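You operate a simulated robot arm through the tools that you are given. There is no shell and no other tool. Be economical: measure what you need, move in short steps, check, and stop when the job is done.

The job below is to be done with a simulated robot arm. You get a single attempt, and the scene is never put back.

JOB
Shut the right door of the low cupboard. Then open the left door of the low cupboard, put the blue bottle from the upper left shelf of the low cupboard on top of the yellow box, then shut the door. Then switch the bobbin latch lever on. Then take the orange skein ring and leave it on the middle shelf of the repair stand. The order counts. Set down upright: blue bottle.
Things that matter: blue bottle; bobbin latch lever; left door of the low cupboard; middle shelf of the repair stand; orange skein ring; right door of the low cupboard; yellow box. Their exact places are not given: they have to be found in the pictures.

The check looks at the end state, three seconds after you hand in, the way a careful person would. Anything else that was tipped, shoved, dropped, spilled or broken makes it a failure.

ROBOT AND FRAMES
A 7-joint arm with a fingered hand on a trunk, on a base that drives. Base frame: it is fixed to the floor where the robot stands at the start and does not move with it; the origin is under the middle of the robot, x ahead of it, y to its left, z up. Lengths are in m, angles in degrees, forces in N, time in s.
With the tool pointing down near the work surface it reaches from about 0.34 to 0.76 m from the robot's upright axis, wherever it stands. Its first joint turns from -166.0 to 166.0 degrees. Places, roughly: blue bottle (7x7x17 cm) [0.2, 0.8, 0.5]; bobbin latch lever [-1, -6.8, 0.9]; left door of the low cupboard [0.1, 0.6, 0.4]; middle shelf of the repair stand [0.4, -3.4, 0.3]; orange skein ring (17x15x5 cm) [-0.9, -7.8, 0.9]; right door of the low cupboard [0.8, 0.2, 0.4]; yellow box (15x12x8 cm) [-2.5, -0.8, 0.6]. Payload 4 kg.
The TCP is the grasp point between the finger pads, 0.026 m short of the fingertips. In the tool frame z runs along the fingers and y along their closing line. Largest opening 0.132 m; the body of the gripper starts 0.073 m behind the TCP. The gripper is a hand of 4 fingers: y runs from the thumb to the fingers, the wrist lies at [0, 0, -0.239] in the tool frame.
Orientation is that of the tool frame in the base frame, as a unit quaternion [x, y, z, w]. With the fingers straight down and closing along the base's y, the tool's x points along the base's -x, its y along +y and its z along -z.

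CONTROLS
- The arm moves only by the tool nudge_tool. Its argument "series" is a list of rows, each a list of 2 entries, a list of its own where there are three numbers: the shift along the tool's x, y, z in m, then the turn, a rotation vector about the tool's x, y, z in degrees. In form: [[[x, y, z], [wx, wy, wz]], ...]. A call has 1 to 10 rows; each row is the pose to reach, as a shift and turn from the pose commanded when the call began, along the tool's axes at that moment. A row lasts 0.2 s, in which the tool goes at most 0.05 m and 8.6 degrees; a call with a longer step from one row to the next is refused whole. Where a pose cannot be reached the arm comes as near as it can. A force on the tool above 40 N (or 10 N above the force at the start of the call, whichever is more), or a blocked arm, ends the call early, and 0.2 s more pass. In this call time passes only in rows, and 0.2 s behind the last. The reply holds the time, the measured pose of the TCP, the force on the tool along the base axes, the opening and the grip force, in the units named above and with some noise, with the torque about the TCP (base axes, N m) and any sound that the robot's microphone picked up.
- Cameras (640 x 400 px; columns grow to the right, rows downward): "scene" is now at [-0.0319, 0.2016, 1.1749]; the picture's right is [0.85, -0.52, -0.00], its down [-0.49, -0.80, -0.36] and it looks along [0.19, 0.31, -0.93] (base axes); focal length 214 px, centre (320, 200). "wrist" rides on the gripper at [0.068, 0.002, -0.097] in the tool frame; the picture's right is [-0.03, 1.00, 0.00], its down [-0.82, -0.02, -0.58] and it looks along [-0.58, -0.01, 0.82] (tool axes); focal length 270 px, centre (320, 200).
- capture(camera): a new picture of that camera. No time passes.
- move_column(by): slides the trunk up (or, below 0, down) by that many m; the arm and the scene camera ride with it, the base frame stays. It gives what a move gives, with no picture.
- steer(legs): drives the robot by 1 to 6 legs, each [ahead, turn to the left] in m and degrees, along the robot's own axes; the way and the turn of a leg run together, so that a leg with both is an arc; at most 1.5 m and 180 degrees a leg. The arm and the cameras ride along, it lands a little off, and it stops where it bumps. It gives what a move gives.
- set_fingers(finger1, finger2, finger3, thumb_bend): sets how far each is bent, from 0 (flat) to 1 (curled in); at 0.3 the hand is open as for a grip, at 0.7 the pads meet at the TCP. One left out holds its place. A second passes; each finger stops where it meets its share of the squeeze, and holds until it gets a number again. It is the only way to open and close the hand. It gives what a move gives, with no picture; readings hold the bend of each and the force on the fingers (four entries, about 0 where the hand has none), thumb and palm.
- pan_tilt(pan, tilt): turns the head with the scene camera to pan (to the left, within 155 degrees either way) and tilt (down, from -29 to 69), counted from straight ahead of the robot. It gives what a move gives.
- locate(camera, pixels): there is no depth. For up to 12 entries [column, row, z] of the newest picture of that camera ("zoom" is the newest enlarged one), the place [x, y] in the base frame at which the ray of that pixel passes the height z, good to about 0.003 m. No time passes.
- zoom(camera, box): a new picture of the part [left, top, right, bottom] of that camera's present view, enlarged. No time passes.
- finish_job(): hands the job in; it is judged then, once.

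Work in short steps. Measure before you move; look again where a grasp or a placing could have gone wrong, and mend it. You have 110 turns and 90 pictures in all, those below and enlarged ones among them. Open the gripper and draw the arm clear of the work before you hand the job in, unless the task says otherwise.

The tools are called after "Request:" as a command line: name --argument value ..., lists and objects as JSON in quotes. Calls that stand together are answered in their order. nudge_tool: Moves the arm, as the interface text tells. Its arguments: {"type":"object","properties":{"series":{"type":"array","items":{"type":"array"}}},"required":["series"]} The other tools are called the same way: move_column (by) slides the trunk up or down; set_fingers (finger1, finger2, finger3, thumb_bend) moves the fingers one by one; steer (legs) drives the base; pan_tilt (pan, tilt) turns the head that bears the scene camera; capture (camera) takes a picture; locate (camera, pixels) gives the place at which the rays of pixels pass given heights; zoom (camera, box) takes an enlarged picture of a part of a camera's view; finish_job () hands the job in.

At the start:

```text
t: 0.0
ee_pos: [0.3957, 0.2859, 0.7834]
orientation: [0.002, 1.0, -0.001, 0.001]
ft_force: [0.2, -0.2, 0.2]
wrist_torque: [0.02, 0.02, 0.0]
opening: 0.132
gripper_force: 0.1
shape: jaw
bend: [0.3, 0.3, 0.3, 0.3]
finger forces: [0.1, 0.0, 0.1, 0.0, 0.0, 0.1]
trunk travel left (down, up): [-0.175, 0.415]
robot x, y, heading: [0.0039, 0.0042, 0.1]
head pan, tilt: [58.6, 68.8]
```

scene: 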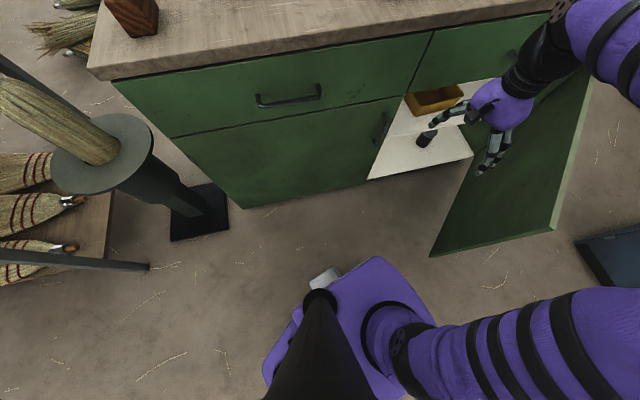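
wrist: 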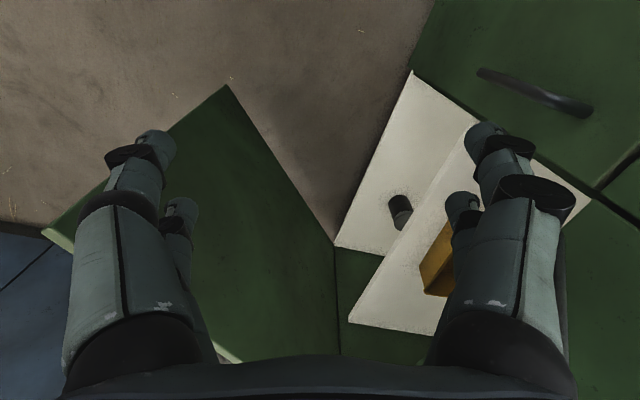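

The open right door is the green panel at (430–590, 85–255). I'll measure the cupboard's lines from this picture at several heights.

Request:
locate --camera "scene" --pixels '[[430, 255, 0.05], [555, 230, 0.5], [555, 230, 0.6], [590, 85, 0.5], [590, 85, 0.6], [242, 208, 0.05], [368, 180, 0.05], [115, 82, 0.8], [432, 32, 0.8], [172, 138, 0.6], [398, 96, 0.6], [383, 125, 0.5]]'

Request:
pan_tilt --pan 30 --tilt 45

Request:
capture --camera "scene"

```text
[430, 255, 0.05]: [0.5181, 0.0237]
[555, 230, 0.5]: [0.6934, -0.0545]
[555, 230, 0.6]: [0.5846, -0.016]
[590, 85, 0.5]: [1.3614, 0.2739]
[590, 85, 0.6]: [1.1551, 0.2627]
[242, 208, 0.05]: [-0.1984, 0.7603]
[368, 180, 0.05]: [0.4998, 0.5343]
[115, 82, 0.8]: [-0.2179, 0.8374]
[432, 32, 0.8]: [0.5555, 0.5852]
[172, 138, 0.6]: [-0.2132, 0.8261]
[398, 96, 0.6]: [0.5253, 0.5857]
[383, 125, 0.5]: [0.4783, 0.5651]
```

```text
t: 0.9
ee_pos: [0.3959, 0.2868, 0.7829]
orientation: [0.0, 1.0, 0.001, 0.0]
ft_force: [-0.2, -1.0, 0.0]
wrist_torque: [0.02, 0.04, 0.0]
opening: 0.1319
gripper_force: 0.0
shape: jaw
bend: [0.3, 0.3, 0.3, 0.3]
finger forces: [0.0, 0.1, 0.0, 0.0, 0.0, 0.0]
trunk travel left (down, up): [-0.175, 0.415]
robot x, y, heading: [0.0007, -0.0024, -0.0]
head pan, tilt: [30.0, 45.0]
```

```text
87 pictures are left
```

scene: 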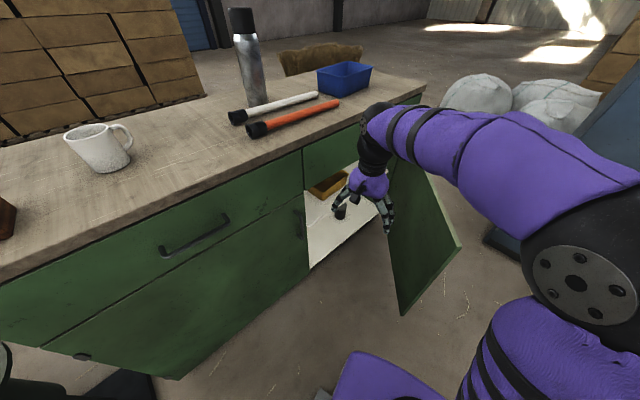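

Cupboard front runs from about (-0.21,0.83) to (0.54,0.585). I'll measure the right end of the cupboard and the right door's edges in the new picture.

Request:
locate --camera "scene" --pixels '[[402, 315, 0.05], [402, 315, 0.1], [460, 245, 0.6], [460, 245, 0.65], [427, 174, 0.65], [427, 174, 0.6], [425, 90, 0.85], [309, 269, 0.05], [309, 269, 0.1], [302, 152, 0.8], [388, 225, 0.1], [300, 222, 0.5]]'

Request:
zoom --camera "scene" --box '[270, 120, 480, 330]'

```text
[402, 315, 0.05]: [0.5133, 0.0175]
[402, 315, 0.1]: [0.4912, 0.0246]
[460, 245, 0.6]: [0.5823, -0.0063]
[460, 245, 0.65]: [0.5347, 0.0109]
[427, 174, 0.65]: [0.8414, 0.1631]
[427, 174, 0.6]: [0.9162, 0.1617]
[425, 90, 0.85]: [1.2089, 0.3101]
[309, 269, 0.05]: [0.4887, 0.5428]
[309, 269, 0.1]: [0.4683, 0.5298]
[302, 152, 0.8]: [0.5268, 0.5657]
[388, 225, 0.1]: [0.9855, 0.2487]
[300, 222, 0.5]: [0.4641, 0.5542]
```

```text
1.90 times, centred on (375, 225) of scene
```

zoom: 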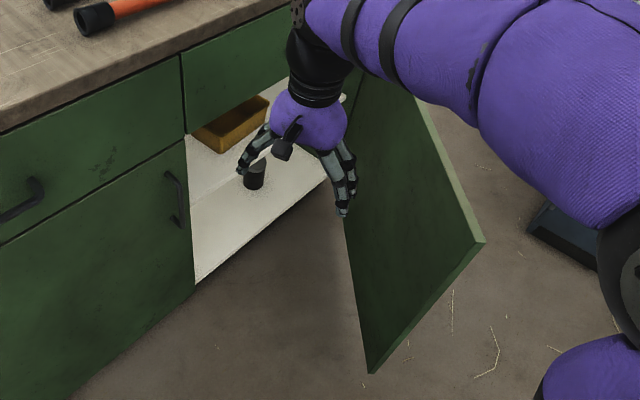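

The right door (z≈0.05–0.65) has its free edge at about (0.52, 0.015) and hinge near (1.22, 0.36). I close the fingers and carry the hand over the top to the outer side of that door.

Request:
set_fingers --finger1 0.7 --finger2 0.7 --finger3 0.7 --thumb_bend 0.7

Request:
nudge_tool --series '[[[-0.03, -0.035, 0], [0, 0, 0]], [[-0.06, -0.07, 0], [0, 0, 0]], [[-0.09, -0.105, 0], [0, 0, 0]], [[-0.12, -0.14, 0], [0, 0, 0]], [[-0.15, -0.175, 0], [0, 0, 0]], [[-0.18, -0.21, 0], [0, 0, 0]], [[-0.21, -0.245, 0], [0, 0, 0]], [[-0.24, -0.28, 0], [0, 0, 0]], [[-0.27, -0.315, 0], [0, 0, 0]], [[-0.28, -0.34, 0], [0, 0, 0]]]'

Request:
capture --camera "scene"

```text
t: 1.9
ee_pos: [0.3959, 0.2868, 0.7839]
orientation: [0.0, 1.0, -0.001, 0.0]
ft_force: [-0.7, -0.4, -0.4]
wrist_torque: [0.0, -0.01, -0.01]
opening: 0.0016
gripper_force: 0.0
shape: fingers
bend: [0.7, 0.7, 0.7, 0.7]
finger forces: [0.0, 0.1, 0.0, 0.0, 0.0, 0.1]
trunk travel left (down, up): [-0.175, 0.415]
robot x, y, heading: [-0.0029, -0.0006, 0.0]
head pan, tilt: [30.0, 45.0]
```

```text
t: 4.1
ee_pos: [0.6725, -0.0538, 0.7788]
orientation: [0.001, 1.0, 0.0, 0.0]
ft_force: [-1.4, -0.2, -0.2]
wrist_torque: [0.0, -0.02, 0.02]
opening: 0.0013
gripper_force: 0.0
shape: fingers
bend: [0.7, 0.7, 0.7, 0.7]
finger forces: [0.0, 0.0, 0.0, 0.0, 0.0, 0.0]
trunk travel left (down, up): [-0.175, 0.415]
robot x, y, heading: [0.0003, -0.0015, 0.2]
head pan, tilt: [30.0, 45.0]
```

```text
85 pictures are left
```

scene: 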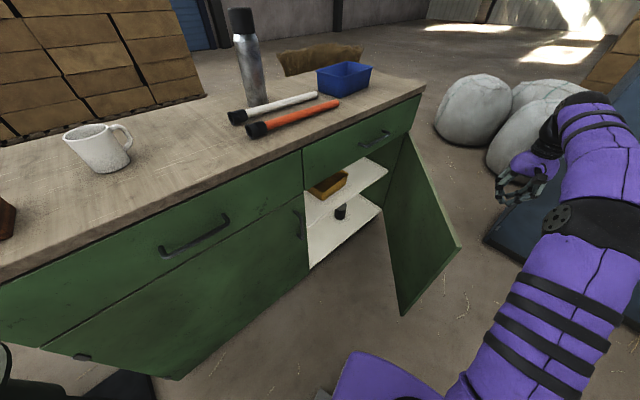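

The full right door is now visible: hinge edge from about (403,138) to (385,208). I'll locate it and lower the hand on the outside.

Request:
locate --camera "scene" --pixels '[[403, 138, 0.62], [403, 138, 0.65], [385, 209, 0.05], [418, 125, 0.65], [422, 95, 0.85], [302, 192, 0.62], [300, 212, 0.5], [300, 238, 0.4], [160, 255, 0.7], [228, 218, 0.7], [180, 378, 0.05], [460, 245, 0.63]]'

Request:
nudge_tool --series '[[[0, 0, 0.05], [0, 0, 0]], [[0, 0, 0.1], [0, 0, 0]], [[0, 0, 0.15], [0, 0, 0]], [[0, 0, 0.19], [0, 0, 0]]]'

```text
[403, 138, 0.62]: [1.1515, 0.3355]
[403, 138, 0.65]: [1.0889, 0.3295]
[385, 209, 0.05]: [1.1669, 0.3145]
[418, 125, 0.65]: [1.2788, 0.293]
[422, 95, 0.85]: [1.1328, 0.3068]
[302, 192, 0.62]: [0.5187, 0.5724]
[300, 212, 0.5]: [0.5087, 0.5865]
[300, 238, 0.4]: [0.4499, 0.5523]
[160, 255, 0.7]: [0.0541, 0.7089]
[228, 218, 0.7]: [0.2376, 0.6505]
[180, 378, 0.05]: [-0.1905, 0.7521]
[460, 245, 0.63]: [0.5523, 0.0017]
```

```text
t: 5.1
ee_pos: [0.6751, -0.0542, 0.5913]
orientation: [0.0, 1.0, 0.001, 0.001]
ft_force: [0.3, -0.6, -0.4]
wrist_torque: [0.02, -0.03, 0.02]
opening: 0.0013
gripper_force: 0.1
shape: fingers
bend: [0.7, 0.7, 0.7, 0.7]
finger forces: [0.0, 0.1, 0.0, 0.0, 0.0, 0.0]
trunk travel left (down, up): [-0.175, 0.415]
robot x, y, heading: [0.0006, 0.0001, -0.3]
head pan, tilt: [30.0, 45.0]
```

Hand is outside at (0.675,-0.054,0.59). I push towards +y along the door's arc in short steps.

Request:
nudge_tool --series '[[[0.005, 0.03, 0], [0, 0, 0]], [[0.01, 0.06, 0], [0, 0, 0]], [[0.016, 0.09, 0], [0, 0, 0]], [[0.022, 0.12, 0], [0, 0, 0]], [[0.028, 0.15, 0], [0, 0, 0]], [[0.034, 0.18, 0], [0, 0, 0]], [[0.04, 0.21, 0], [0, 0, 0]], [[0.046, 0.24, 0], [0, 0, 0]], [[0.052, 0.27, 0], [0, 0, 0]], [[0.058, 0.3, 0], [0, 0, 0]]]'

Request:
capture --camera "scene"

```text
t: 7.3
ee_pos: [0.6152, 0.2496, 0.5943]
orientation: [0.001, 1.0, -0.001, 0.0]
ft_force: [-0.5, 0.3, -0.8]
wrist_torque: [0.03, -0.05, -0.01]
opening: 0.0016
gripper_force: 0.1
shape: fingers
bend: [0.7, 0.7, 0.7, 0.7]
finger forces: [0.0, 0.0, 0.0, 0.1, 0.0, 0.0]
trunk travel left (down, up): [-0.175, 0.415]
robot x, y, heading: [0.0006, -0.0018, -0.2]
head pan, tilt: [30.0, 45.0]
```

```text
84 pictures are left
```

scene: 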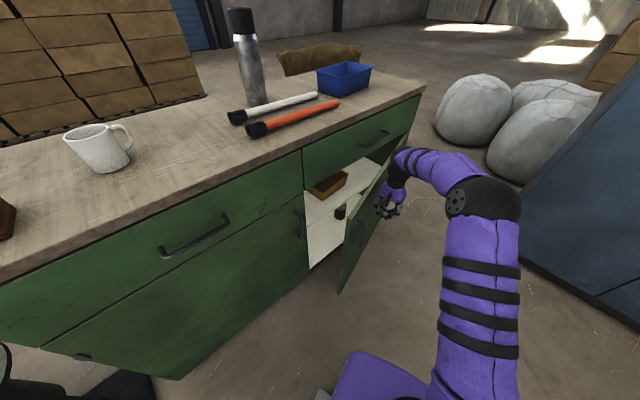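

The door is swinging in. I keep pushing toward (0.575, 0.53).

Request:
nudge_tool --series '[[[0.004, 0.03, 0], [0, 0, 0]], [[0.008, 0.06, 0], [0, 0, 0]], [[0.012, 0.09, 0], [0, 0, 0]], [[0.016, 0.12, 0], [0, 0, 0]], [[0.02, 0.15, 0], [0, 0, 0]], [[0.024, 0.18, 0], [0, 0, 0]], [[0.028, 0.21, 0], [0, 0, 0]], [[0.032, 0.24, 0], [0, 0, 0]], [[0.036, 0.265, 0], [0, 0, 0]], [[0.04, 0.285, 0], [0, 0, 0]]]'

Request:
capture --camera "scene"

```text
t: 8.8
ee_pos: [0.5951, 0.4227, 0.591]
orientation: [0.009, 1.0, -0.013, -0.003]
ft_force: [-15.0, -23.6, 5.8]
wrist_torque: [1.07, -0.74, 0.07]
opening: 0.0011
gripper_force: 13.4
shape: fingers
bend: [0.7, 0.7, 0.66, 0.7]
finger forces: [0.0, 22.1, 0.1, 0.0, 0.0, 5.0]
out of reach, approached as far as the arm can: row 7
trunk travel left (down, up): [-0.175, 0.415]
robot x, y, heading: [0.0014, 0.0002, -0.0]
head pan, tilt: [30.0, 45.0]
stopped in row 7: the force on the tool passed its limit at 83 N (the readings are from after the stop); the commanded pose is now the measured one
```

```text
83 pictures are left
```

scene: 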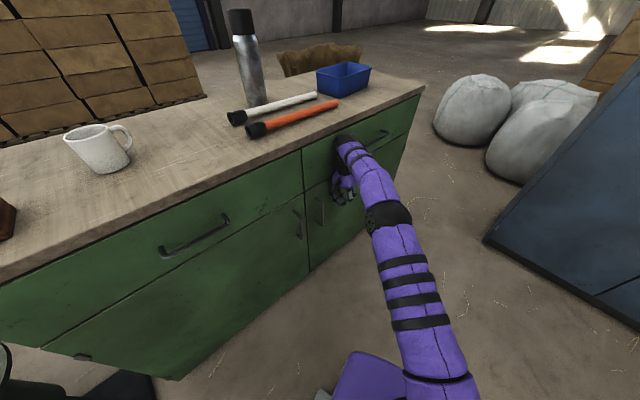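

The call stopped with force; the door looks shut. I back off a little and zoom in to check.

Request:
nudge_tool --series '[[[0.0, -0.03, 0], [0, 0, 0]], [[0.0, -0.08, 0], [0, 0, 0]], [[0.02, -0.13, 0], [0, 0, 0]], [[0.06, -0.16, 0], [0, 0, 0]]]'

Request:
zoom --camera "scene" --box '[260, 100, 440, 290]'

```text
refused: row 3 steps farther than a row can; nothing moved
```

```text
2.11 times, centred on (350, 195) of scene
```

zoom: 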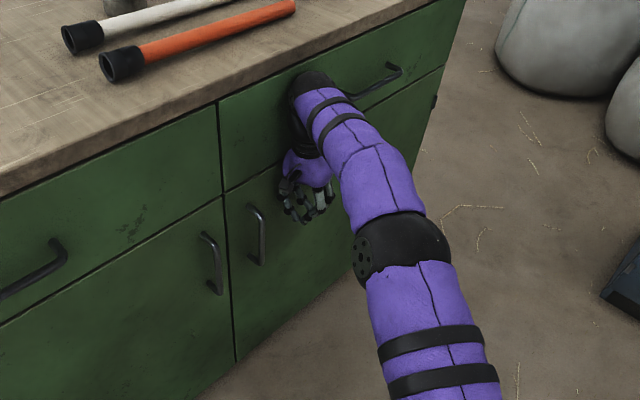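

The right door is flush shut. I back the hand off and look to the right for driving clearance.

Request:
nudge_tool --series '[[[0.0, -0.03, 0], [0, 0, 0]], [[0.0, -0.075, 0], [0, 0, 0]], [[0.02, -0.12, 0], [0, 0, 0]], [[0.05, -0.155, 0], [0, 0, 0]], [[0.08, -0.18, -0.02], [0, 0, 0]], [[0.11, -0.2, -0.05], [0, 0, 0]], [[0.14, -0.22, -0.08], [0, 0, 0]], [[0.17, -0.25, -0.1], [0, 0, 0]], [[0.19, -0.28, -0.12], [0, 0, 0]]]'

Request:
pan_tilt --pan -25 --tilt 40

Request:
capture --camera "scene"

```text
t: 10.8
ee_pos: [0.4023, 0.1553, 0.7182]
orientation: [0.007, 1.0, -0.012, -0.002]
ft_force: [0.1, -0.4, -0.6]
wrist_torque: [-0.02, -0.04, 0.02]
opening: 0.0009
gripper_force: 0.1
shape: fingers
bend: [0.7, 0.7, 0.7, 0.7]
finger forces: [0.0, 0.0, 0.0, 0.1, 0.1, 0.0]
trunk travel left (down, up): [-0.175, 0.415]
robot x, y, heading: [-0.0036, 0.0004, -0.3]
head pan, tilt: [30.0, 45.0]
```

```text
t: 12.1
ee_pos: [0.4027, 0.1541, 0.7184]
orientation: [0.007, 1.0, -0.01, -0.003]
ft_force: [-0.6, -0.1, 0.7]
wrist_torque: [-0.01, 0.01, 0.01]
opening: 0.0009
gripper_force: 0.1
shape: fingers
bend: [0.7, 0.7, 0.7, 0.7]
finger forces: [0.1, 0.0, 0.0, 0.0, 0.0, 0.0]
trunk travel left (down, up): [-0.175, 0.415]
robot x, y, heading: [-0.0022, 0.0012, 0.2]
head pan, tilt: [-25.0, 40.0]
```

```text
81 pictures are left
```

scene: 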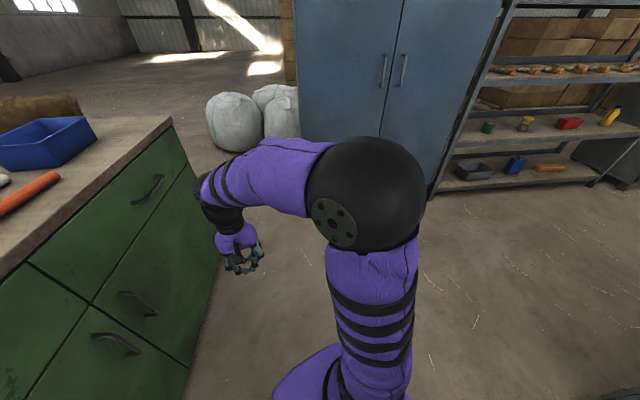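

A blue cabinet stands ahead and shelves to its right. I measure its foot.

Request:
locate --camera "scene" --pixels '[[433, 196, 0], [303, 140, 0], [590, 185, 0], [186, 363, 0.05], [250, 260, 0]]'

Request:
pan_tilt --pan 15 --tilt 65

Request:
capture --camera "scene"

```text
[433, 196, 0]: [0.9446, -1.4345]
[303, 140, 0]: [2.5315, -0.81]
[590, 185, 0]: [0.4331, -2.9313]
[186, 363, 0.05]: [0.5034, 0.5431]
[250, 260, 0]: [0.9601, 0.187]
```

```text
t: 13.2
ee_pos: [0.4024, 0.1534, 0.7178]
orientation: [0.006, 1.0, -0.011, -0.001]
ft_force: [0.6, 0.5, 0.2]
wrist_torque: [0.0, -0.02, -0.01]
opening: 0.001
gripper_force: 0.1
shape: fingers
bend: [0.7, 0.7, 0.7, 0.7]
finger forces: [0.0, 0.1, 0.0, 0.0, 0.1, 0.1]
trunk travel left (down, up): [-0.175, 0.415]
robot x, y, heading: [-0.0002, 0.0017, 0.1]
head pan, tilt: [15.0, 65.0]
```

```text
80 pictures are left
```

scene: 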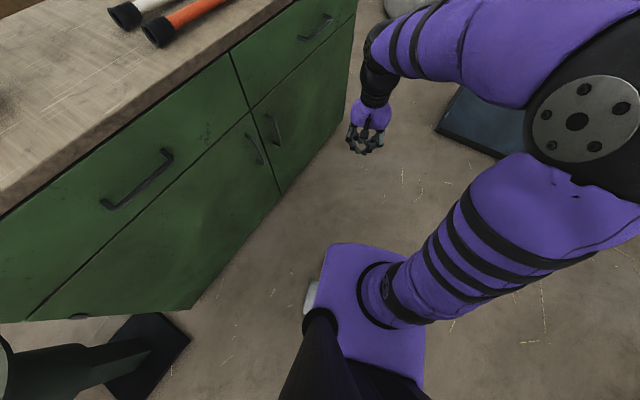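

I locate the cabinet's near corner (437,130), the stand's foot (150,355), the cupboard corner and the handles.

Request:
locate --camera "scene" --pixels '[[437, 130, 0], [500, 158, 0], [190, 343, 0], [155, 312, 0], [105, 398, 0], [192, 308, 0.05], [280, 194, 0.05], [250, 145, 0.5], [272, 130, 0.5], [32, 320, 0.63], [325, 245, 0.3], [425, 395, 0.3]]'

Request:
pan_tilt --pan 110 --tilt 45

Request:
capture --camera "scene"

```text
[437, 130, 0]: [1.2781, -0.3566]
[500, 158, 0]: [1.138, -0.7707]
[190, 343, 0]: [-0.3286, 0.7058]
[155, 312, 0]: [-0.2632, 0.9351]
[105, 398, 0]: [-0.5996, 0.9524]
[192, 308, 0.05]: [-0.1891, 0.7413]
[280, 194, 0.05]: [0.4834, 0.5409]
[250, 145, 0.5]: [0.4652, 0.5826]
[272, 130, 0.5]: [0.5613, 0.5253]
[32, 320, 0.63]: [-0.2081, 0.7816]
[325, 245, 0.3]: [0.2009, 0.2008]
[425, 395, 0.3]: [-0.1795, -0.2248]
```

```text
t: 14.9
ee_pos: [0.4016, 0.1542, 0.7197]
orientation: [0.008, 1.0, -0.01, -0.002]
ft_force: [0.0, -0.3, 0.3]
wrist_torque: [0.0, -0.04, 0.02]
opening: 0.0012
gripper_force: 0.0
shape: fingers
bend: [0.7, 0.7, 0.7, 0.7]
finger forces: [0.0, 0.0, 0.0, 0.1, 0.1, 0.0]
trunk travel left (down, up): [-0.175, 0.415]
robot x, y, heading: [-0.0019, -0.0017, -0.3]
head pan, tilt: [110.0, 45.0]
```

```text
79 pictures are left
```

scene: 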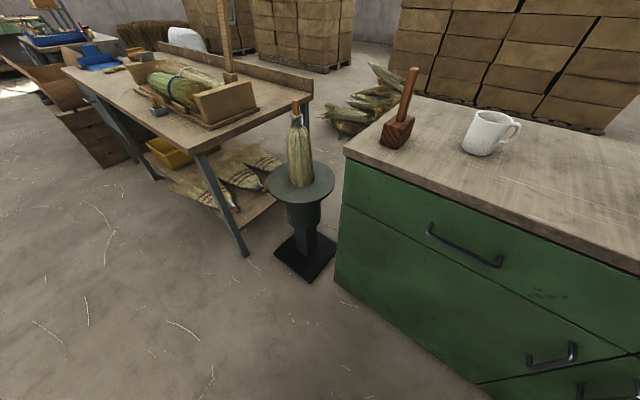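

The stand foot is near (-0.33,0.71), so I'll open the left door to only about 80°. The robot would be in the door's swing here, so I drive to about (0.6,-0.1) and face the cupboard.

Request:
steer --legs '[[0, -9.5], [0.61, 0], [0, 115]]'

Request:
pan_tilt --pan 10 --tilt 55

Request:
capture --camera "scene"

```text
t: 24.6
ee_pos: [0.3582, 0.2283, 0.718]
orientation: [0.81, -0.586, 0.009, -0.007]
ft_force: [0.5, 0.7, 0.9]
wrist_torque: [0.04, 0.01, 0.01]
opening: 0.0012
gripper_force: 0.0
shape: fingers
bend: [0.7, 0.7, 0.7, 0.7]
finger forces: [0.0, 0.0, 0.0, 0.1, 0.0, 0.0]
trunk travel left (down, up): [-0.175, 0.415]
robot x, y, heading: [0.6335, -0.105, 109.1]
head pan, tilt: [110.0, 45.0]
```

```text
t: 26.4
ee_pos: [0.3569, 0.2276, 0.7199]
orientation: [0.81, -0.587, 0.008, -0.007]
ft_force: [-1.0, 0.1, -0.4]
wrist_torque: [-0.04, 0.01, 0.0]
opening: 0.0007
gripper_force: 0.2
shape: fingers
bend: [0.7, 0.7, 0.7, 0.7]
finger forces: [0.1, 0.0, 0.0, 0.0, 0.0, 0.0]
trunk travel left (down, up): [-0.175, 0.415]
robot x, y, heading: [0.6357, -0.1017, 109.1]
head pan, tilt: [10.0, 55.0]
```

```text
78 pictures are left
```

scene: 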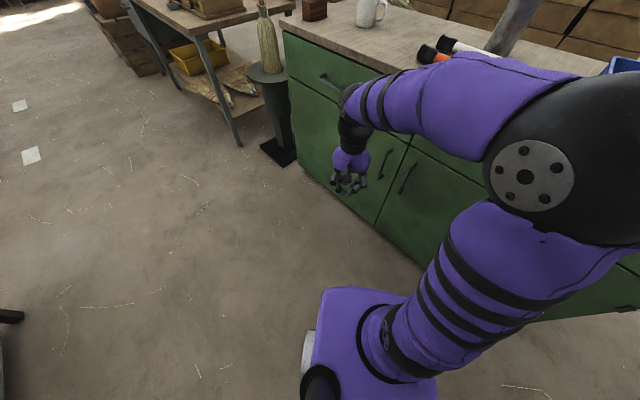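

Robot at (0.635,-0.10), heading 109°. The left door's handle is at (384,165); I zoom to get its ends.

Request:
zoom --camera "scene" --box '[340, 120, 440, 230]'

```text
3.64 times, centred on (390, 175) of scene
```

zoom: 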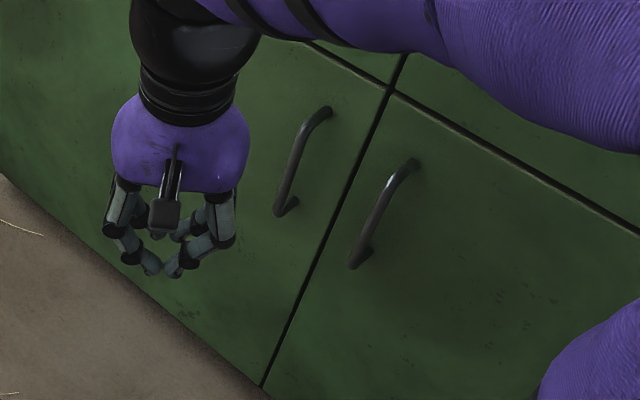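

I locate the handle's ends at trial heights to fix them against the door plane.

Request:
locate --camera "zoom" --pixels '[[392, 90, 0.6], [392, 90, 0.64], [262, 388, 0.05], [262, 388, 0.08], [330, 110, 0.6], [330, 110, 0.56], [294, 202, 0.4], [294, 202, 0.44], [318, 116, 0.58], [318, 116, 0.54], [277, 213, 0.4], [277, 213, 0.44]]'

```text
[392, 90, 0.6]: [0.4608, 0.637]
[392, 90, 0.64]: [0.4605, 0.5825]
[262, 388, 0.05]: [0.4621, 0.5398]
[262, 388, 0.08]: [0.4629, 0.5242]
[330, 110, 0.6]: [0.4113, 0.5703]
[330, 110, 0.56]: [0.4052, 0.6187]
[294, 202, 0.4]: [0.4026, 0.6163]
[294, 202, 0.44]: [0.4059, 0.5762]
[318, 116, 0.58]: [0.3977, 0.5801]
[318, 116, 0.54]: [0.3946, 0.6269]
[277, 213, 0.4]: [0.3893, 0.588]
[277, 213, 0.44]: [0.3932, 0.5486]
```

Handle bar is at about (0.395, 0.535), z 0.455–0.61; door seam at (0.463,0.54), hinge about (-0.195,0.745). I lower the trunk, yaw the tool 35° and pitch it toward horizontal.

Request:
move_column --by -0.12

Request:
nudge_tool --series '[[[0, 0, 0], [0, 0, 7]], [[0, 0, 0], [0, 0, 14]], [[0, 0, 0], [0, 0, 21]], [[0, 0, 0], [0, 0, 28]], [[0, 0, 0], [0, 0, 35]]]'

Request:
nudge_tool --series '[[[0, 0, 0], [0, -8.5, 0]], [[0, 0, 0], [0, -17, 0]], [[0, 0, 0], [0, -25.5, 0]], [[0, 0, 0], [0, -34, 0]], [[0, 0, 0], [0, -42.5, 0]], [[0, 0, 0], [0, -51, 0]], [[0, 0, 0], [0, -59.5, 0]], [[0, 0, 0], [0, -68, 0]], [[0, 0, 0], [0, -76.5, 0]], [[0, 0, 0], [0, -85, 0]]]'

Request:
set_fingers --finger1 0.42 --finger2 0.42 --finger3 0.42 --thumb_bend 0.42

Request:
capture --camera "scene"

Request:
capture --camera "wrist"

```text
t: 27.9
ee_pos: [0.3571, 0.2282, 0.5983]
orientation: [0.81, -0.587, 0.008, -0.007]
ft_force: [0.2, 0.1, -0.2]
wrist_torque: [0.03, 0.0, 0.01]
opening: 0.0012
gripper_force: 0.0
shape: fingers
bend: [0.7, 0.7, 0.7, 0.7]
finger forces: [0.0, 0.1, 0.0, 0.1, 0.0, 0.0]
trunk travel left (down, up): [-0.055, 0.535]
robot x, y, heading: [0.6341, -0.1031, 108.9]
head pan, tilt: [10.0, 55.0]
```

```text
t: 29.1
ee_pos: [0.3573, 0.2275, 0.5988]
orientation: [-0.596, 0.803, -0.005, 0.009]
ft_force: [0.0, 0.0, -0.1]
wrist_torque: [0.02, 0.0, 0.01]
opening: 0.0011
gripper_force: 0.0
shape: fingers
bend: [0.7, 0.7, 0.7, 0.7]
finger forces: [0.0, 0.1, 0.1, 0.1, 0.0, 0.1]
trunk travel left (down, up): [-0.055, 0.535]
robot x, y, heading: [0.6365, -0.1047, 109.0]
head pan, tilt: [10.0, 55.0]
```

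```text
t: 31.3
ee_pos: [0.3562, 0.2275, 0.5996]
orientation: [-0.442, 0.585, 0.4, 0.55]
ft_force: [-0.5, 0.6, -0.3]
wrist_torque: [-0.02, 0.0, -0.04]
opening: 0.0011
gripper_force: 0.0
shape: fingers
bend: [0.7, 0.7, 0.7, 0.7]
finger forces: [0.1, 0.0, 0.0, 0.0, 0.1, 0.1]
trunk travel left (down, up): [-0.055, 0.535]
robot x, y, heading: [0.6362, -0.1019, 109.1]
head pan, tilt: [10.0, 55.0]
```

```text
t: 32.3
ee_pos: [0.3573, 0.2283, 0.5982]
orientation: [-0.442, 0.586, 0.399, 0.55]
ft_force: [0.2, 0.2, -0.4]
wrist_torque: [0.02, -0.04, -0.01]
opening: 0.0926
gripper_force: 0.1
shape: fingers
bend: [0.42, 0.42, 0.42, 0.42]
finger forces: [0.0, 0.0, 0.0, 0.1, 0.1, 0.1]
trunk travel left (down, up): [-0.055, 0.535]
robot x, y, heading: [0.6361, -0.1029, 109.0]
head pan, tilt: [10.0, 55.0]
```

```text
76 pictures are left
```

scene: 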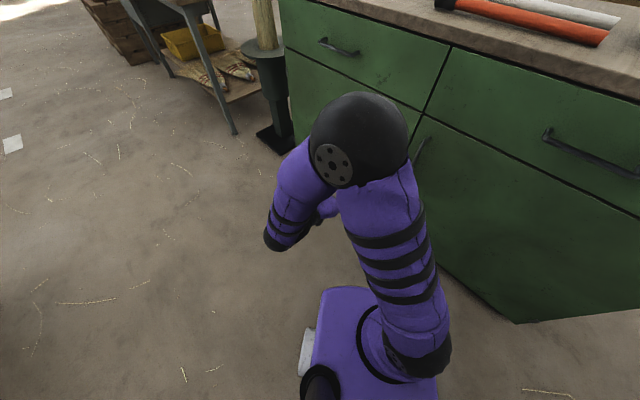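

```text
75 pictures are left
```

wrist: 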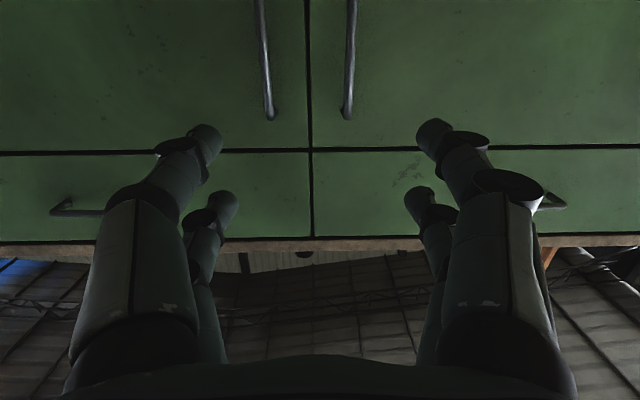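

The wrist view (upside down) shows the left door's bar at column ~350 with its top end near row 118. I use it to fix the bar's place.

Request:
locate --camera "wrist" --pixels '[[348, 118, 0.61], [348, 118, 0.58], [352, 10, 0.5], [352, 10, 0.52], [312, 150, 0.66], [312, 150, 0.64], [353, 0, 0.48], [314, 236, 0.82], [268, 118, 0.61]]'

```text
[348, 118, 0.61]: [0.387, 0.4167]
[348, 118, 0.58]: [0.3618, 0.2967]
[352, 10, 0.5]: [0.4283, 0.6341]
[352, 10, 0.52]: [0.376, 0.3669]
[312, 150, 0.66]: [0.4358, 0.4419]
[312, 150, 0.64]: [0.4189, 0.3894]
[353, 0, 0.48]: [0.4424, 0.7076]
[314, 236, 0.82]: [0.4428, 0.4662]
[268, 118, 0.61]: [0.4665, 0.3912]
```

Bar is ~0.043 m along tool +y and ~0.3 m ahead. I move to a pre-grasp about 0.1 m short of it, z≈0.53.

Request:
nudge_tool --series '[[[0.02, 0.015, 0.02], [0, -2.5, 0]], [[0.04, 0.03, 0.05], [0, -5, 0]], [[0.055, 0.043, 0.09], [0, -5, 0]], [[0.055, 0.043, 0.13], [0, -5, 0]], [[0.055, 0.043, 0.17], [0, -5, 0]], [[0.055, 0.043, 0.2], [0, -5, 0]]]'

Request:
capture --camera "wrist"

Request:
capture --camera "scene"

```text
t: 33.7
ee_pos: [0.3752, 0.4275, 0.527]
orientation: [-0.425, 0.561, 0.418, 0.574]
ft_force: [1.2, 0.4, 0.3]
wrist_torque: [-0.01, 0.01, -0.03]
opening: 0.0927
gripper_force: 0.1
shape: fingers
bend: [0.42, 0.42, 0.42, 0.42]
finger forces: [0.1, 0.0, 0.1, 0.0, 0.1, 0.0]
trunk travel left (down, up): [-0.055, 0.535]
robot x, y, heading: [0.6322, -0.1007, 109.1]
head pan, tilt: [10.0, 55.0]
```

```text
74 pictures are left
```

wrist: 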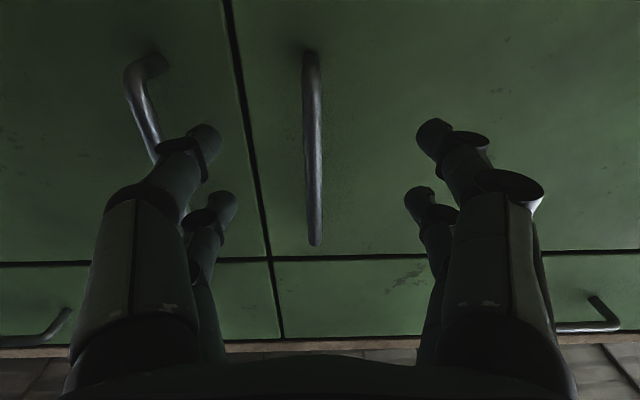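

```text
73 pictures are left
```

scene: 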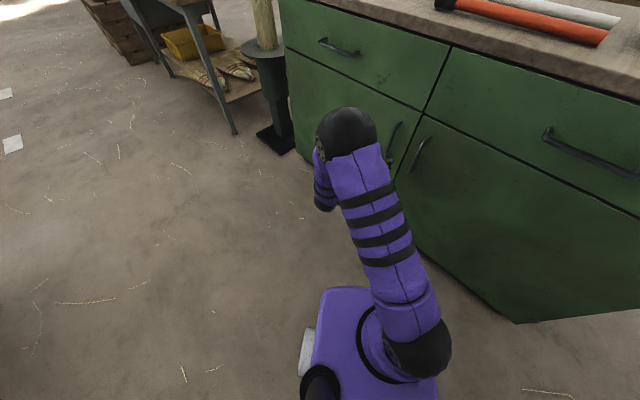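

Triangulating, the bar is ~0.07 m ahead of the TCP and 6 mm toward -y. I advance 0.06 m and close on it.

Request:
nudge_tool --series '[[[-0.01, -0.006, 0.02], [0, 0, 0]], [[-0.015, -0.006, 0.04], [0, 0, 0]], [[-0.015, -0.006, 0.062], [0, 0, 0]]]'

Request:
set_fingers --finger1 0.75 --finger2 0.75 --finger3 0.75 --thumb_bend 0.75

Request:
capture --camera "wrist"

```text
t: 34.5
ee_pos: [0.3969, 0.4841, 0.5447]
orientation: [-0.425, 0.561, 0.417, 0.575]
ft_force: [-0.3, 0.5, -0.2]
wrist_torque: [0.01, 0.01, 0.0]
opening: 0.0929
gripper_force: 0.1
shape: fingers
bend: [0.42, 0.42, 0.42, 0.42]
finger forces: [0.0, 0.1, 0.1, 0.0, 0.0, 0.0]
trunk travel left (down, up): [-0.055, 0.535]
robot x, y, heading: [0.6363, -0.1015, 109.0]
head pan, tilt: [10.0, 55.0]
```

```text
t: 35.5
ee_pos: [0.3984, 0.4844, 0.5441]
orientation: [-0.425, 0.561, 0.417, 0.575]
ft_force: [0.8, 1.3, -0.7]
wrist_torque: [-0.03, 0.01, 0.0]
opening: 0.0
gripper_force: 0.0
shape: fingers
bend: [0.73, 0.73, 0.74, 0.73]
finger forces: [0.0, 0.0, 0.0, 0.1, 0.1, 0.0]
trunk travel left (down, up): [-0.055, 0.535]
robot x, y, heading: [0.6332, -0.1015, 108.8]
head pan, tilt: [10.0, 55.0]
```

```text
72 pictures are left
```

wrist: 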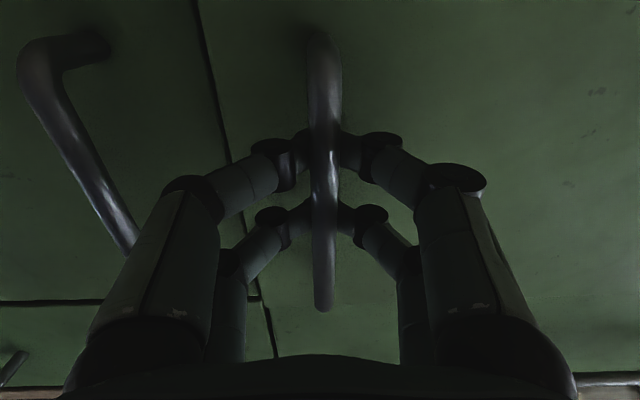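

Fingers have met behind the bar (bar in front of them at column 322), so it is hooked. I pull along the door's arc 30°, turning the hand with it.

Request:
nudge_tool --series '[[[0, 0.0031, -0.0327], [3, 0, 0]], [[0, 0.0079, -0.0651], [6, 0, 0]], [[0, 0.0144, -0.0973], [9, 0, 0]], [[0, 0.0225, -0.1291], [12, 0, 0]], [[0, 0.0324, -0.1605], [15, 0, 0]], [[0, 0.0438, -0.1912], [18, 0, 0]], [[0, 0.0568, -0.2213], [21, 0, 0]], [[0, 0.0714, -0.2507], [24, 0, 0]], [[0, 0.0875, -0.2793], [27, 0, 0]], [[0, 0.1051, -0.3071], [30, 0, 0]]]'

Request:
capture --camera "scene"

```text
t: 37.7
ee_pos: [0.2096, 0.2225, 0.5399]
orientation: [-0.262, 0.65, 0.258, 0.665]
ft_force: [-0.4, 0.0, 0.9]
wrist_torque: [-0.05, 0.01, -0.01]
opening: 0.0
gripper_force: 0.0
shape: fingers
bend: [0.73, 0.74, 0.74, 0.73]
finger forces: [0.0, 0.0, 0.0, 0.0, 0.0, 0.0]
trunk travel left (down, up): [-0.055, 0.535]
robot x, y, heading: [0.6348, -0.1024, 108.8]
head pan, tilt: [10.0, 55.0]
```

```text
71 pictures are left
```

scene: 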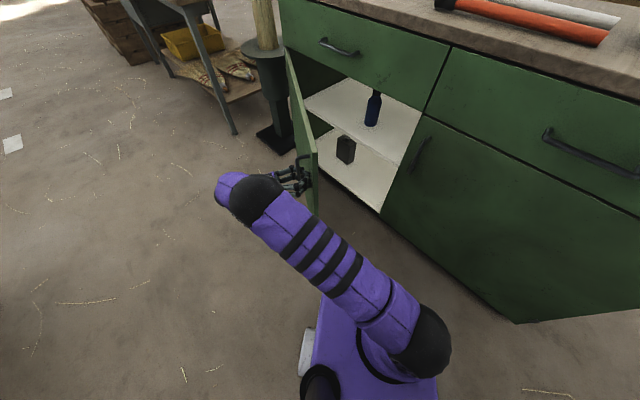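

The door is ~30° open and the blue bottle shows at (372,108) on the upper shelf. I release the bar, back out, swing round the door's free edge and re-aim the hand for pushing from inside.

Request:
locate --camera "scene" --pixels '[[371, 123, 0.4], [371, 123, 0.42], [371, 123, 0.44], [375, 92, 0.57], [375, 92, 0.59], [305, 103, 0.4], [420, 110, 0.4], [380, 213, 0.1], [313, 150, 0.63], [288, 50, 0.63]]'

Request:
set_fingers --finger1 0.42 --finger2 0.42 --finger3 0.42 --thumb_bend 0.42

Request:
nudge_tool --series '[[[0, 0, -0.045], [0, 0, 0]], [[0, 0, -0.09], [0, 0, 0]], [[0, -0.04, -0.11], [-8, 0, 0]], [[0, -0.08, -0.12], [-16, 0, 0]], [[0, -0.12, -0.12], [-24, 0, 0]], [[0, -0.16, -0.11], [-32, 0, 0]], [[0, -0.19, -0.09], [-40, 0, 0]], [[0, -0.22, -0.07], [-48, 0, 0]], [[0, -0.24, -0.04], [-56, 0, 0]], [[0, -0.25, -0.01], [-64, 0, 0]]]'

Request:
capture --camera "scene"

```text
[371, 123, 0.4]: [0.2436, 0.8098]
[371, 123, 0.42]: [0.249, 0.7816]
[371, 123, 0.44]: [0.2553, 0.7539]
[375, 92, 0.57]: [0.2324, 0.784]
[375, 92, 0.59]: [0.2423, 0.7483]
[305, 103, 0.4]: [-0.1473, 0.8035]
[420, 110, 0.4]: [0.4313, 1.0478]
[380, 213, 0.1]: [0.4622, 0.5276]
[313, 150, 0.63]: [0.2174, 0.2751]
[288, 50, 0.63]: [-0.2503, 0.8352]
```

```text
t: 38.7
ee_pos: [0.2083, 0.2222, 0.5401]
orientation: [-0.261, 0.65, 0.258, 0.666]
ft_force: [-0.6, 0.0, 0.2]
wrist_torque: [0.01, -0.01, -0.01]
opening: 0.0926
gripper_force: 0.1
shape: fingers
bend: [0.42, 0.42, 0.42, 0.42]
finger forces: [0.1, 0.0, 0.1, 0.0, 0.0, 0.1]
trunk travel left (down, up): [-0.055, 0.535]
robot x, y, heading: [0.6333, -0.1027, 109.0]
head pan, tilt: [10.0, 55.0]
```

```text
t: 41.0
ee_pos: [0.359, 0.048, 0.5305]
orientation: [0.54, -0.459, -0.532, -0.464]
ft_force: [-0.3, 0.7, -0.1]
wrist_torque: [-0.03, -0.02, 0.01]
opening: 0.0926
gripper_force: 0.1
shape: fingers
bend: [0.42, 0.42, 0.42, 0.42]
finger forces: [0.0, 0.0, 0.0, 0.0, 0.0, 0.0]
out of reach, approached as far as the arm can: row 10
trunk travel left (down, up): [-0.055, 0.535]
robot x, y, heading: [0.6331, -0.104, 109.1]
head pan, tilt: [10.0, 55.0]
stopped in row 10: the arm was blocked; the commanded pose is now the measured one
```

```text
70 pictures are left
```

scene: 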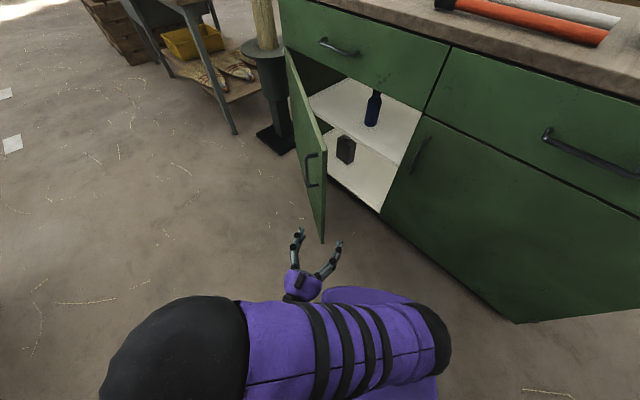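

Bottle base is at about (0.245,0.775) on a shelf at z≈0.42. I close the hand and move it forward past the right of the free edge, then I'll push left.

Request:
set_fingers --finger1 0.7 --finger2 0.7 --finger3 0.7 --thumb_bend 0.7

Request:
nudge_tool --series '[[[0, -0.03, 0.03], [0, 0, 0]], [[0, -0.05, 0.07], [0, 0, 0]], [[0, -0.05, 0.115], [0, 0, 0]], [[0, -0.05, 0.16], [0, 0, 0]], [[0, -0.05, 0.2], [0, 0, 0]], [[0, -0.05, 0.23], [0, 0, 0]]]'

Request:
capture --camera "scene"

```text
t: 42.0
ee_pos: [0.3592, 0.0484, 0.527]
orientation: [0.54, -0.459, -0.53, -0.465]
ft_force: [0.6, 0.1, -0.5]
wrist_torque: [-0.01, 0.0, -0.02]
opening: 0.0016
gripper_force: 0.0
shape: fingers
bend: [0.7, 0.7, 0.7, 0.7]
finger forces: [0.0, 0.1, 0.0, 0.0, 0.0, 0.0]
trunk travel left (down, up): [-0.055, 0.535]
robot x, y, heading: [0.6338, -0.1034, 109.1]
head pan, tilt: [10.0, 55.0]
```

```text
t: 43.4
ee_pos: [0.3407, 0.2947, 0.5163]
orientation: [0.541, -0.458, -0.532, -0.464]
ft_force: [0.4, -1.2, -0.4]
wrist_torque: [-0.03, 0.03, 0.01]
opening: 0.0012
gripper_force: 0.0
shape: fingers
bend: [0.7, 0.7, 0.7, 0.7]
finger forces: [0.1, 0.0, 0.1, 0.0, 0.0, 0.0]
out of reach, approached as far as the arm can: row 1, 2, 3, 4, 5, 6
trunk travel left (down, up): [-0.055, 0.535]
robot x, y, heading: [0.633, -0.1046, 108.9]
head pan, tilt: [10.0, 55.0]
```

```text
69 pictures are left
```

scene: 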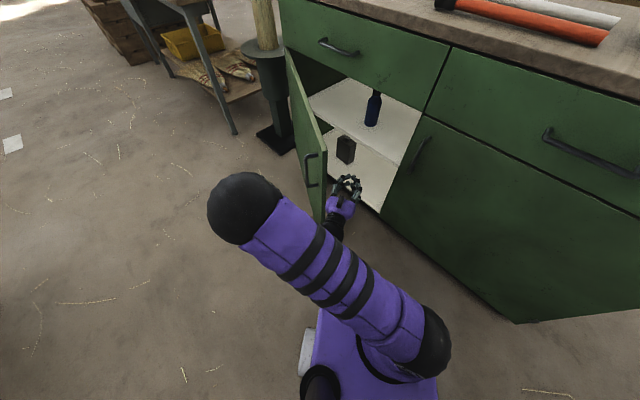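

Hand is inside the door's free edge. I push left along the arc.

Request:
nudge_tool --series '[[[0, 0.03, -0.005], [0, 0, 0]], [[0, 0.06, -0.012], [0, 0, 0]], [[0, 0.09, -0.02], [0, 0, 0]], [[0, 0.12, -0.028], [0, 0, 0]], [[0, 0.15, -0.036], [0, 0, 0]], [[0, 0.18, -0.044], [0, 0, 0]], [[0, 0.21, -0.05], [0, 0, 0]], [[0, 0.24, -0.055], [0, 0, 0]], [[0, 0.27, -0.06], [0, 0, 0]], [[0, 0.3, -0.062], [0, 0, 0]]]'

Request:
capture --camera "scene"

```text
t: 45.6
ee_pos: [0.0541, 0.1904, 0.5133]
orientation: [0.542, -0.457, -0.532, -0.463]
ft_force: [-0.3, -0.2, 0.4]
wrist_torque: [-0.02, 0.01, -0.03]
opening: 0.001
gripper_force: 0.0
shape: fingers
bend: [0.7, 0.7, 0.7, 0.7]
finger forces: [0.1, 0.0, 0.0, 0.0, 0.1, 0.0]
trunk travel left (down, up): [-0.055, 0.535]
robot x, y, heading: [0.6338, -0.1049, 109.1]
head pan, tilt: [10.0, 55.0]
```

```text
68 pictures are left
```

scene: 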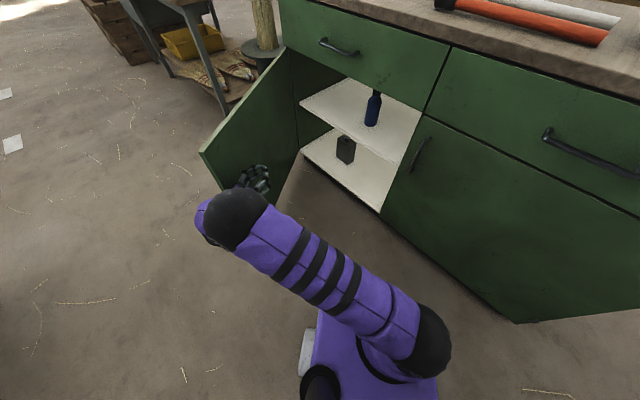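

The door is about 53° open — plenty, and clear of the stand. I bring the hand back to the middle with a slight downward pitch, open it, and drive 0.1 m ahead.

Request:
nudge_tool --series '[[[0, -0.03, 0], [0, 0, 0]], [[0, -0.06, 0.0], [0, 2, 0]], [[0, -0.09, 0.0], [0, 4, 0]], [[0, -0.12, 0.0], [0, 6, 0]], [[0, -0.15, 0.0], [0, 8, 0]], [[0, -0.18, 0.0], [0, 10, 0]], [[0, -0.21, 0.0], [0, 12, 0]], [[0, -0.24, 0.0], [0, 14, 0]], [[0, -0.26, 0.0], [0, 15, 0]]]'

Request:
steer --legs '[[0.1, 0]]'

Request:
set_fingers --finger1 0.32 --finger2 0.32 --finger3 0.32 --thumb_bend 0.32

Request:
pan_tilt --pan 10 --tilt 45

Request:
capture --camera "scene"

Request:
capture --camera "wrist"

```text
t: 47.6
ee_pos: [0.3107, 0.2287, 0.5155]
orientation: [0.607, -0.514, -0.457, -0.399]
ft_force: [0.5, -0.9, -0.2]
wrist_torque: [-0.02, -0.02, 0.0]
opening: 0.0011
gripper_force: 0.0
shape: fingers
bend: [0.7, 0.7, 0.7, 0.7]
finger forces: [0.0, 0.1, 0.1, 0.0, 0.0, 0.1]
trunk travel left (down, up): [-0.055, 0.535]
robot x, y, heading: [0.6354, -0.1008, 109.0]
head pan, tilt: [10.0, 55.0]
```

```text
t: 48.8
ee_pos: [0.2772, 0.327, 0.5178]
orientation: [0.606, -0.514, -0.456, -0.4]
ft_force: [-0.8, -0.2, -0.9]
wrist_torque: [0.01, 0.0, 0.0]
opening: 0.001
gripper_force: 0.1
shape: fingers
bend: [0.7, 0.7, 0.7, 0.7]
finger forces: [0.0, 0.1, 0.1, 0.0, 0.0, 0.1]
trunk travel left (down, up): [-0.055, 0.535]
robot x, y, heading: [0.6017, -0.004, 108.8]
head pan, tilt: [10.0, 55.0]
```

```text
t: 49.8
ee_pos: [0.2772, 0.3271, 0.5182]
orientation: [0.606, -0.515, -0.456, -0.4]
ft_force: [0.0, -0.7, -0.2]
wrist_torque: [0.02, -0.02, 0.01]
opening: 0.1259
gripper_force: 0.2
shape: fingers
bend: [0.32, 0.32, 0.32, 0.32]
finger forces: [0.0, 0.0, 0.0, 0.0, 0.0, 0.0]
trunk travel left (down, up): [-0.055, 0.535]
robot x, y, heading: [0.6018, -0.003, 108.9]
head pan, tilt: [10.0, 55.0]
```

```text
t: 50.5
ee_pos: [0.2775, 0.328, 0.5175]
orientation: [0.607, -0.514, -0.457, -0.399]
ft_force: [0.0, 0.3, -1.3]
wrist_torque: [0.01, 0.02, 0.0]
opening: 0.126
gripper_force: 0.0
shape: fingers
bend: [0.32, 0.32, 0.32, 0.32]
finger forces: [0.1, 0.0, 0.1, 0.1, 0.0, 0.0]
trunk travel left (down, up): [-0.055, 0.535]
robot x, y, heading: [0.5995, -0.0047, 109.0]
head pan, tilt: [10.0, 45.0]
```

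```text
67 pictures are left
```

scene: 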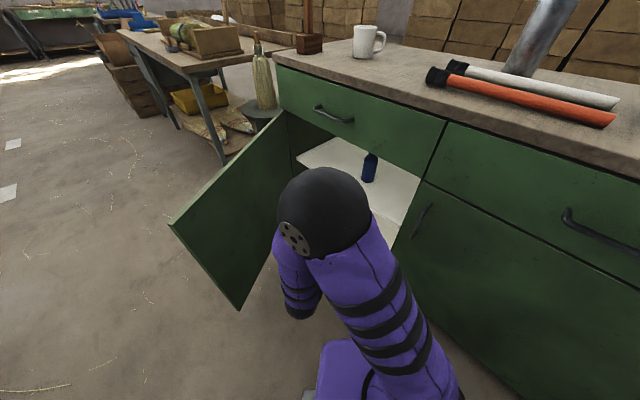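

```text
66 pictures are left
```

wrist: 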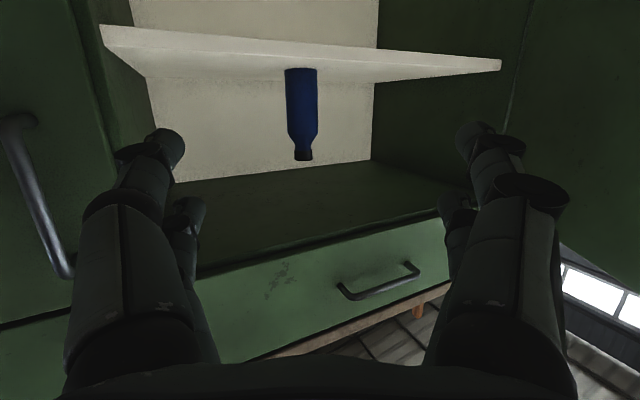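

The wrist view shows the bottle at column 302, base row 68, cap row 160. I locate it in both views.

Request:
locate --camera "wrist" --pixels '[[302, 69, 0.42], [302, 69, 0.43], [302, 69, 0.41], [303, 158, 0.59], [303, 158, 0.58], [287, 100, 0.48], [318, 100, 0.48], [138, 40, 0.42], [490, 66, 0.42]]'

Request:
zoom --camera "scene" --box '[290, 120, 440, 220]'

Request:
locate --camera "scene" --pixels '[[368, 182, 0.42], [368, 182, 0.43], [370, 155, 0.59], [168, 222, 0.63], [238, 310, 0.1]]'

```text
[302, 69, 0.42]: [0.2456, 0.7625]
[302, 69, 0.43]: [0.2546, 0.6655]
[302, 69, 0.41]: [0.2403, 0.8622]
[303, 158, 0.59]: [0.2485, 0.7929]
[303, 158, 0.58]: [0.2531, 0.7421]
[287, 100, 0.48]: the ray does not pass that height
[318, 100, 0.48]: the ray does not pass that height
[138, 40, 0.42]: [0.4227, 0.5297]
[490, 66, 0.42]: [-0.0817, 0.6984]
```

```text
4.00 times, centred on (365, 170) of scene
```

zoom: 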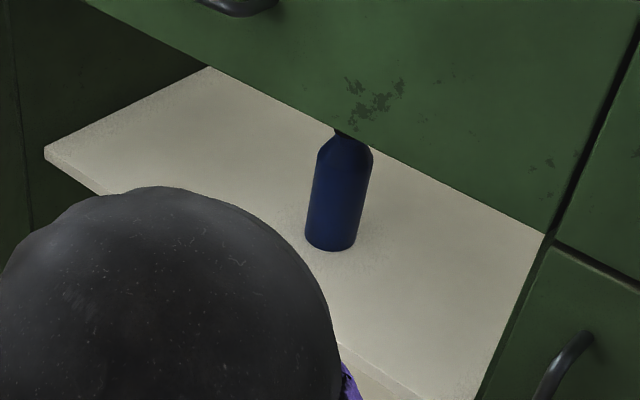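

```text
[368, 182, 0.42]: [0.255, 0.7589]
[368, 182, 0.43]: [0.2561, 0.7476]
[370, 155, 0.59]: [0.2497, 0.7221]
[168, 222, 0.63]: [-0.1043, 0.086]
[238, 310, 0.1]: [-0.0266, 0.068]
```

Bottle centre ≈ (0.247,0.78). I shift right 0.038 and advance to ~0.15 m short of it, rising along the pitched tool frame to end at z≈0.49.

Request:
nudge_tool --series '[[[-0.005, -0.015, 0.03], [0, 0, 0]], [[-0.012, -0.03, 0.065], [0, 0, 0]], [[-0.02, -0.038, 0.105], [0, 0, 0]], [[-0.03, -0.038, 0.145], [0, 0, 0]], [[-0.04, -0.038, 0.185], [0, 0, 0]], [[-0.05, -0.038, 0.225], [0, 0, 0]], [[-0.058, -0.038, 0.265], [0, 0, 0]], [[-0.064, -0.038, 0.3], [0, 0, 0]]]'

Request:
capture --camera "wrist"

Request:
capture --camera "scene"

```text
t: 52.3
ee_pos: [0.2668, 0.6336, 0.5035]
orientation: [0.607, -0.514, -0.456, -0.399]
ft_force: [-0.1, -0.1, 0.4]
wrist_torque: [0.01, 0.0, 0.03]
opening: 0.1263
gripper_force: 0.0
shape: fingers
bend: [0.32, 0.32, 0.32, 0.32]
finger forces: [0.0, 0.0, 0.1, 0.1, 0.1, 0.1]
trunk travel left (down, up): [-0.055, 0.535]
robot x, y, heading: [0.6015, -0.0032, 109.1]
head pan, tilt: [10.0, 45.0]
```

```text
64 pictures are left
```

wrist: 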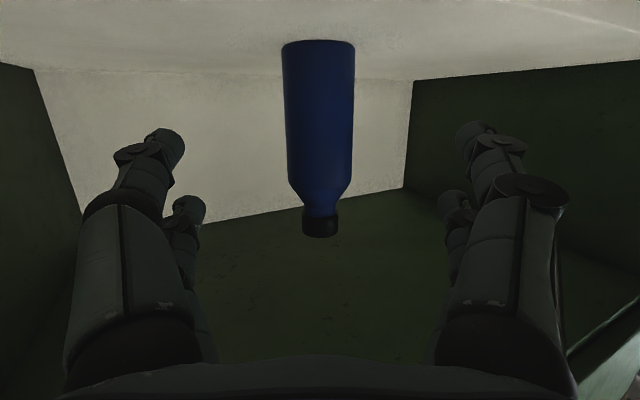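

```text
63 pictures are left
```

scene: 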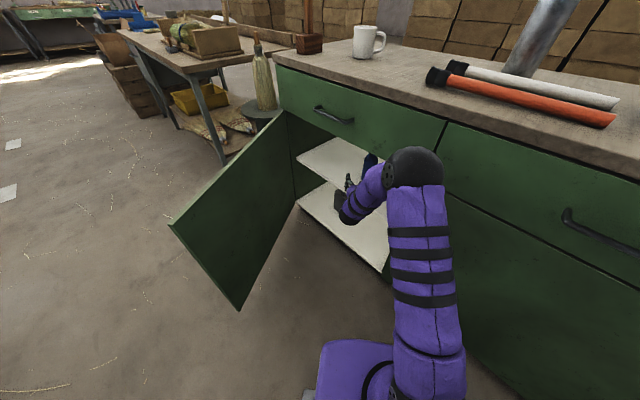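

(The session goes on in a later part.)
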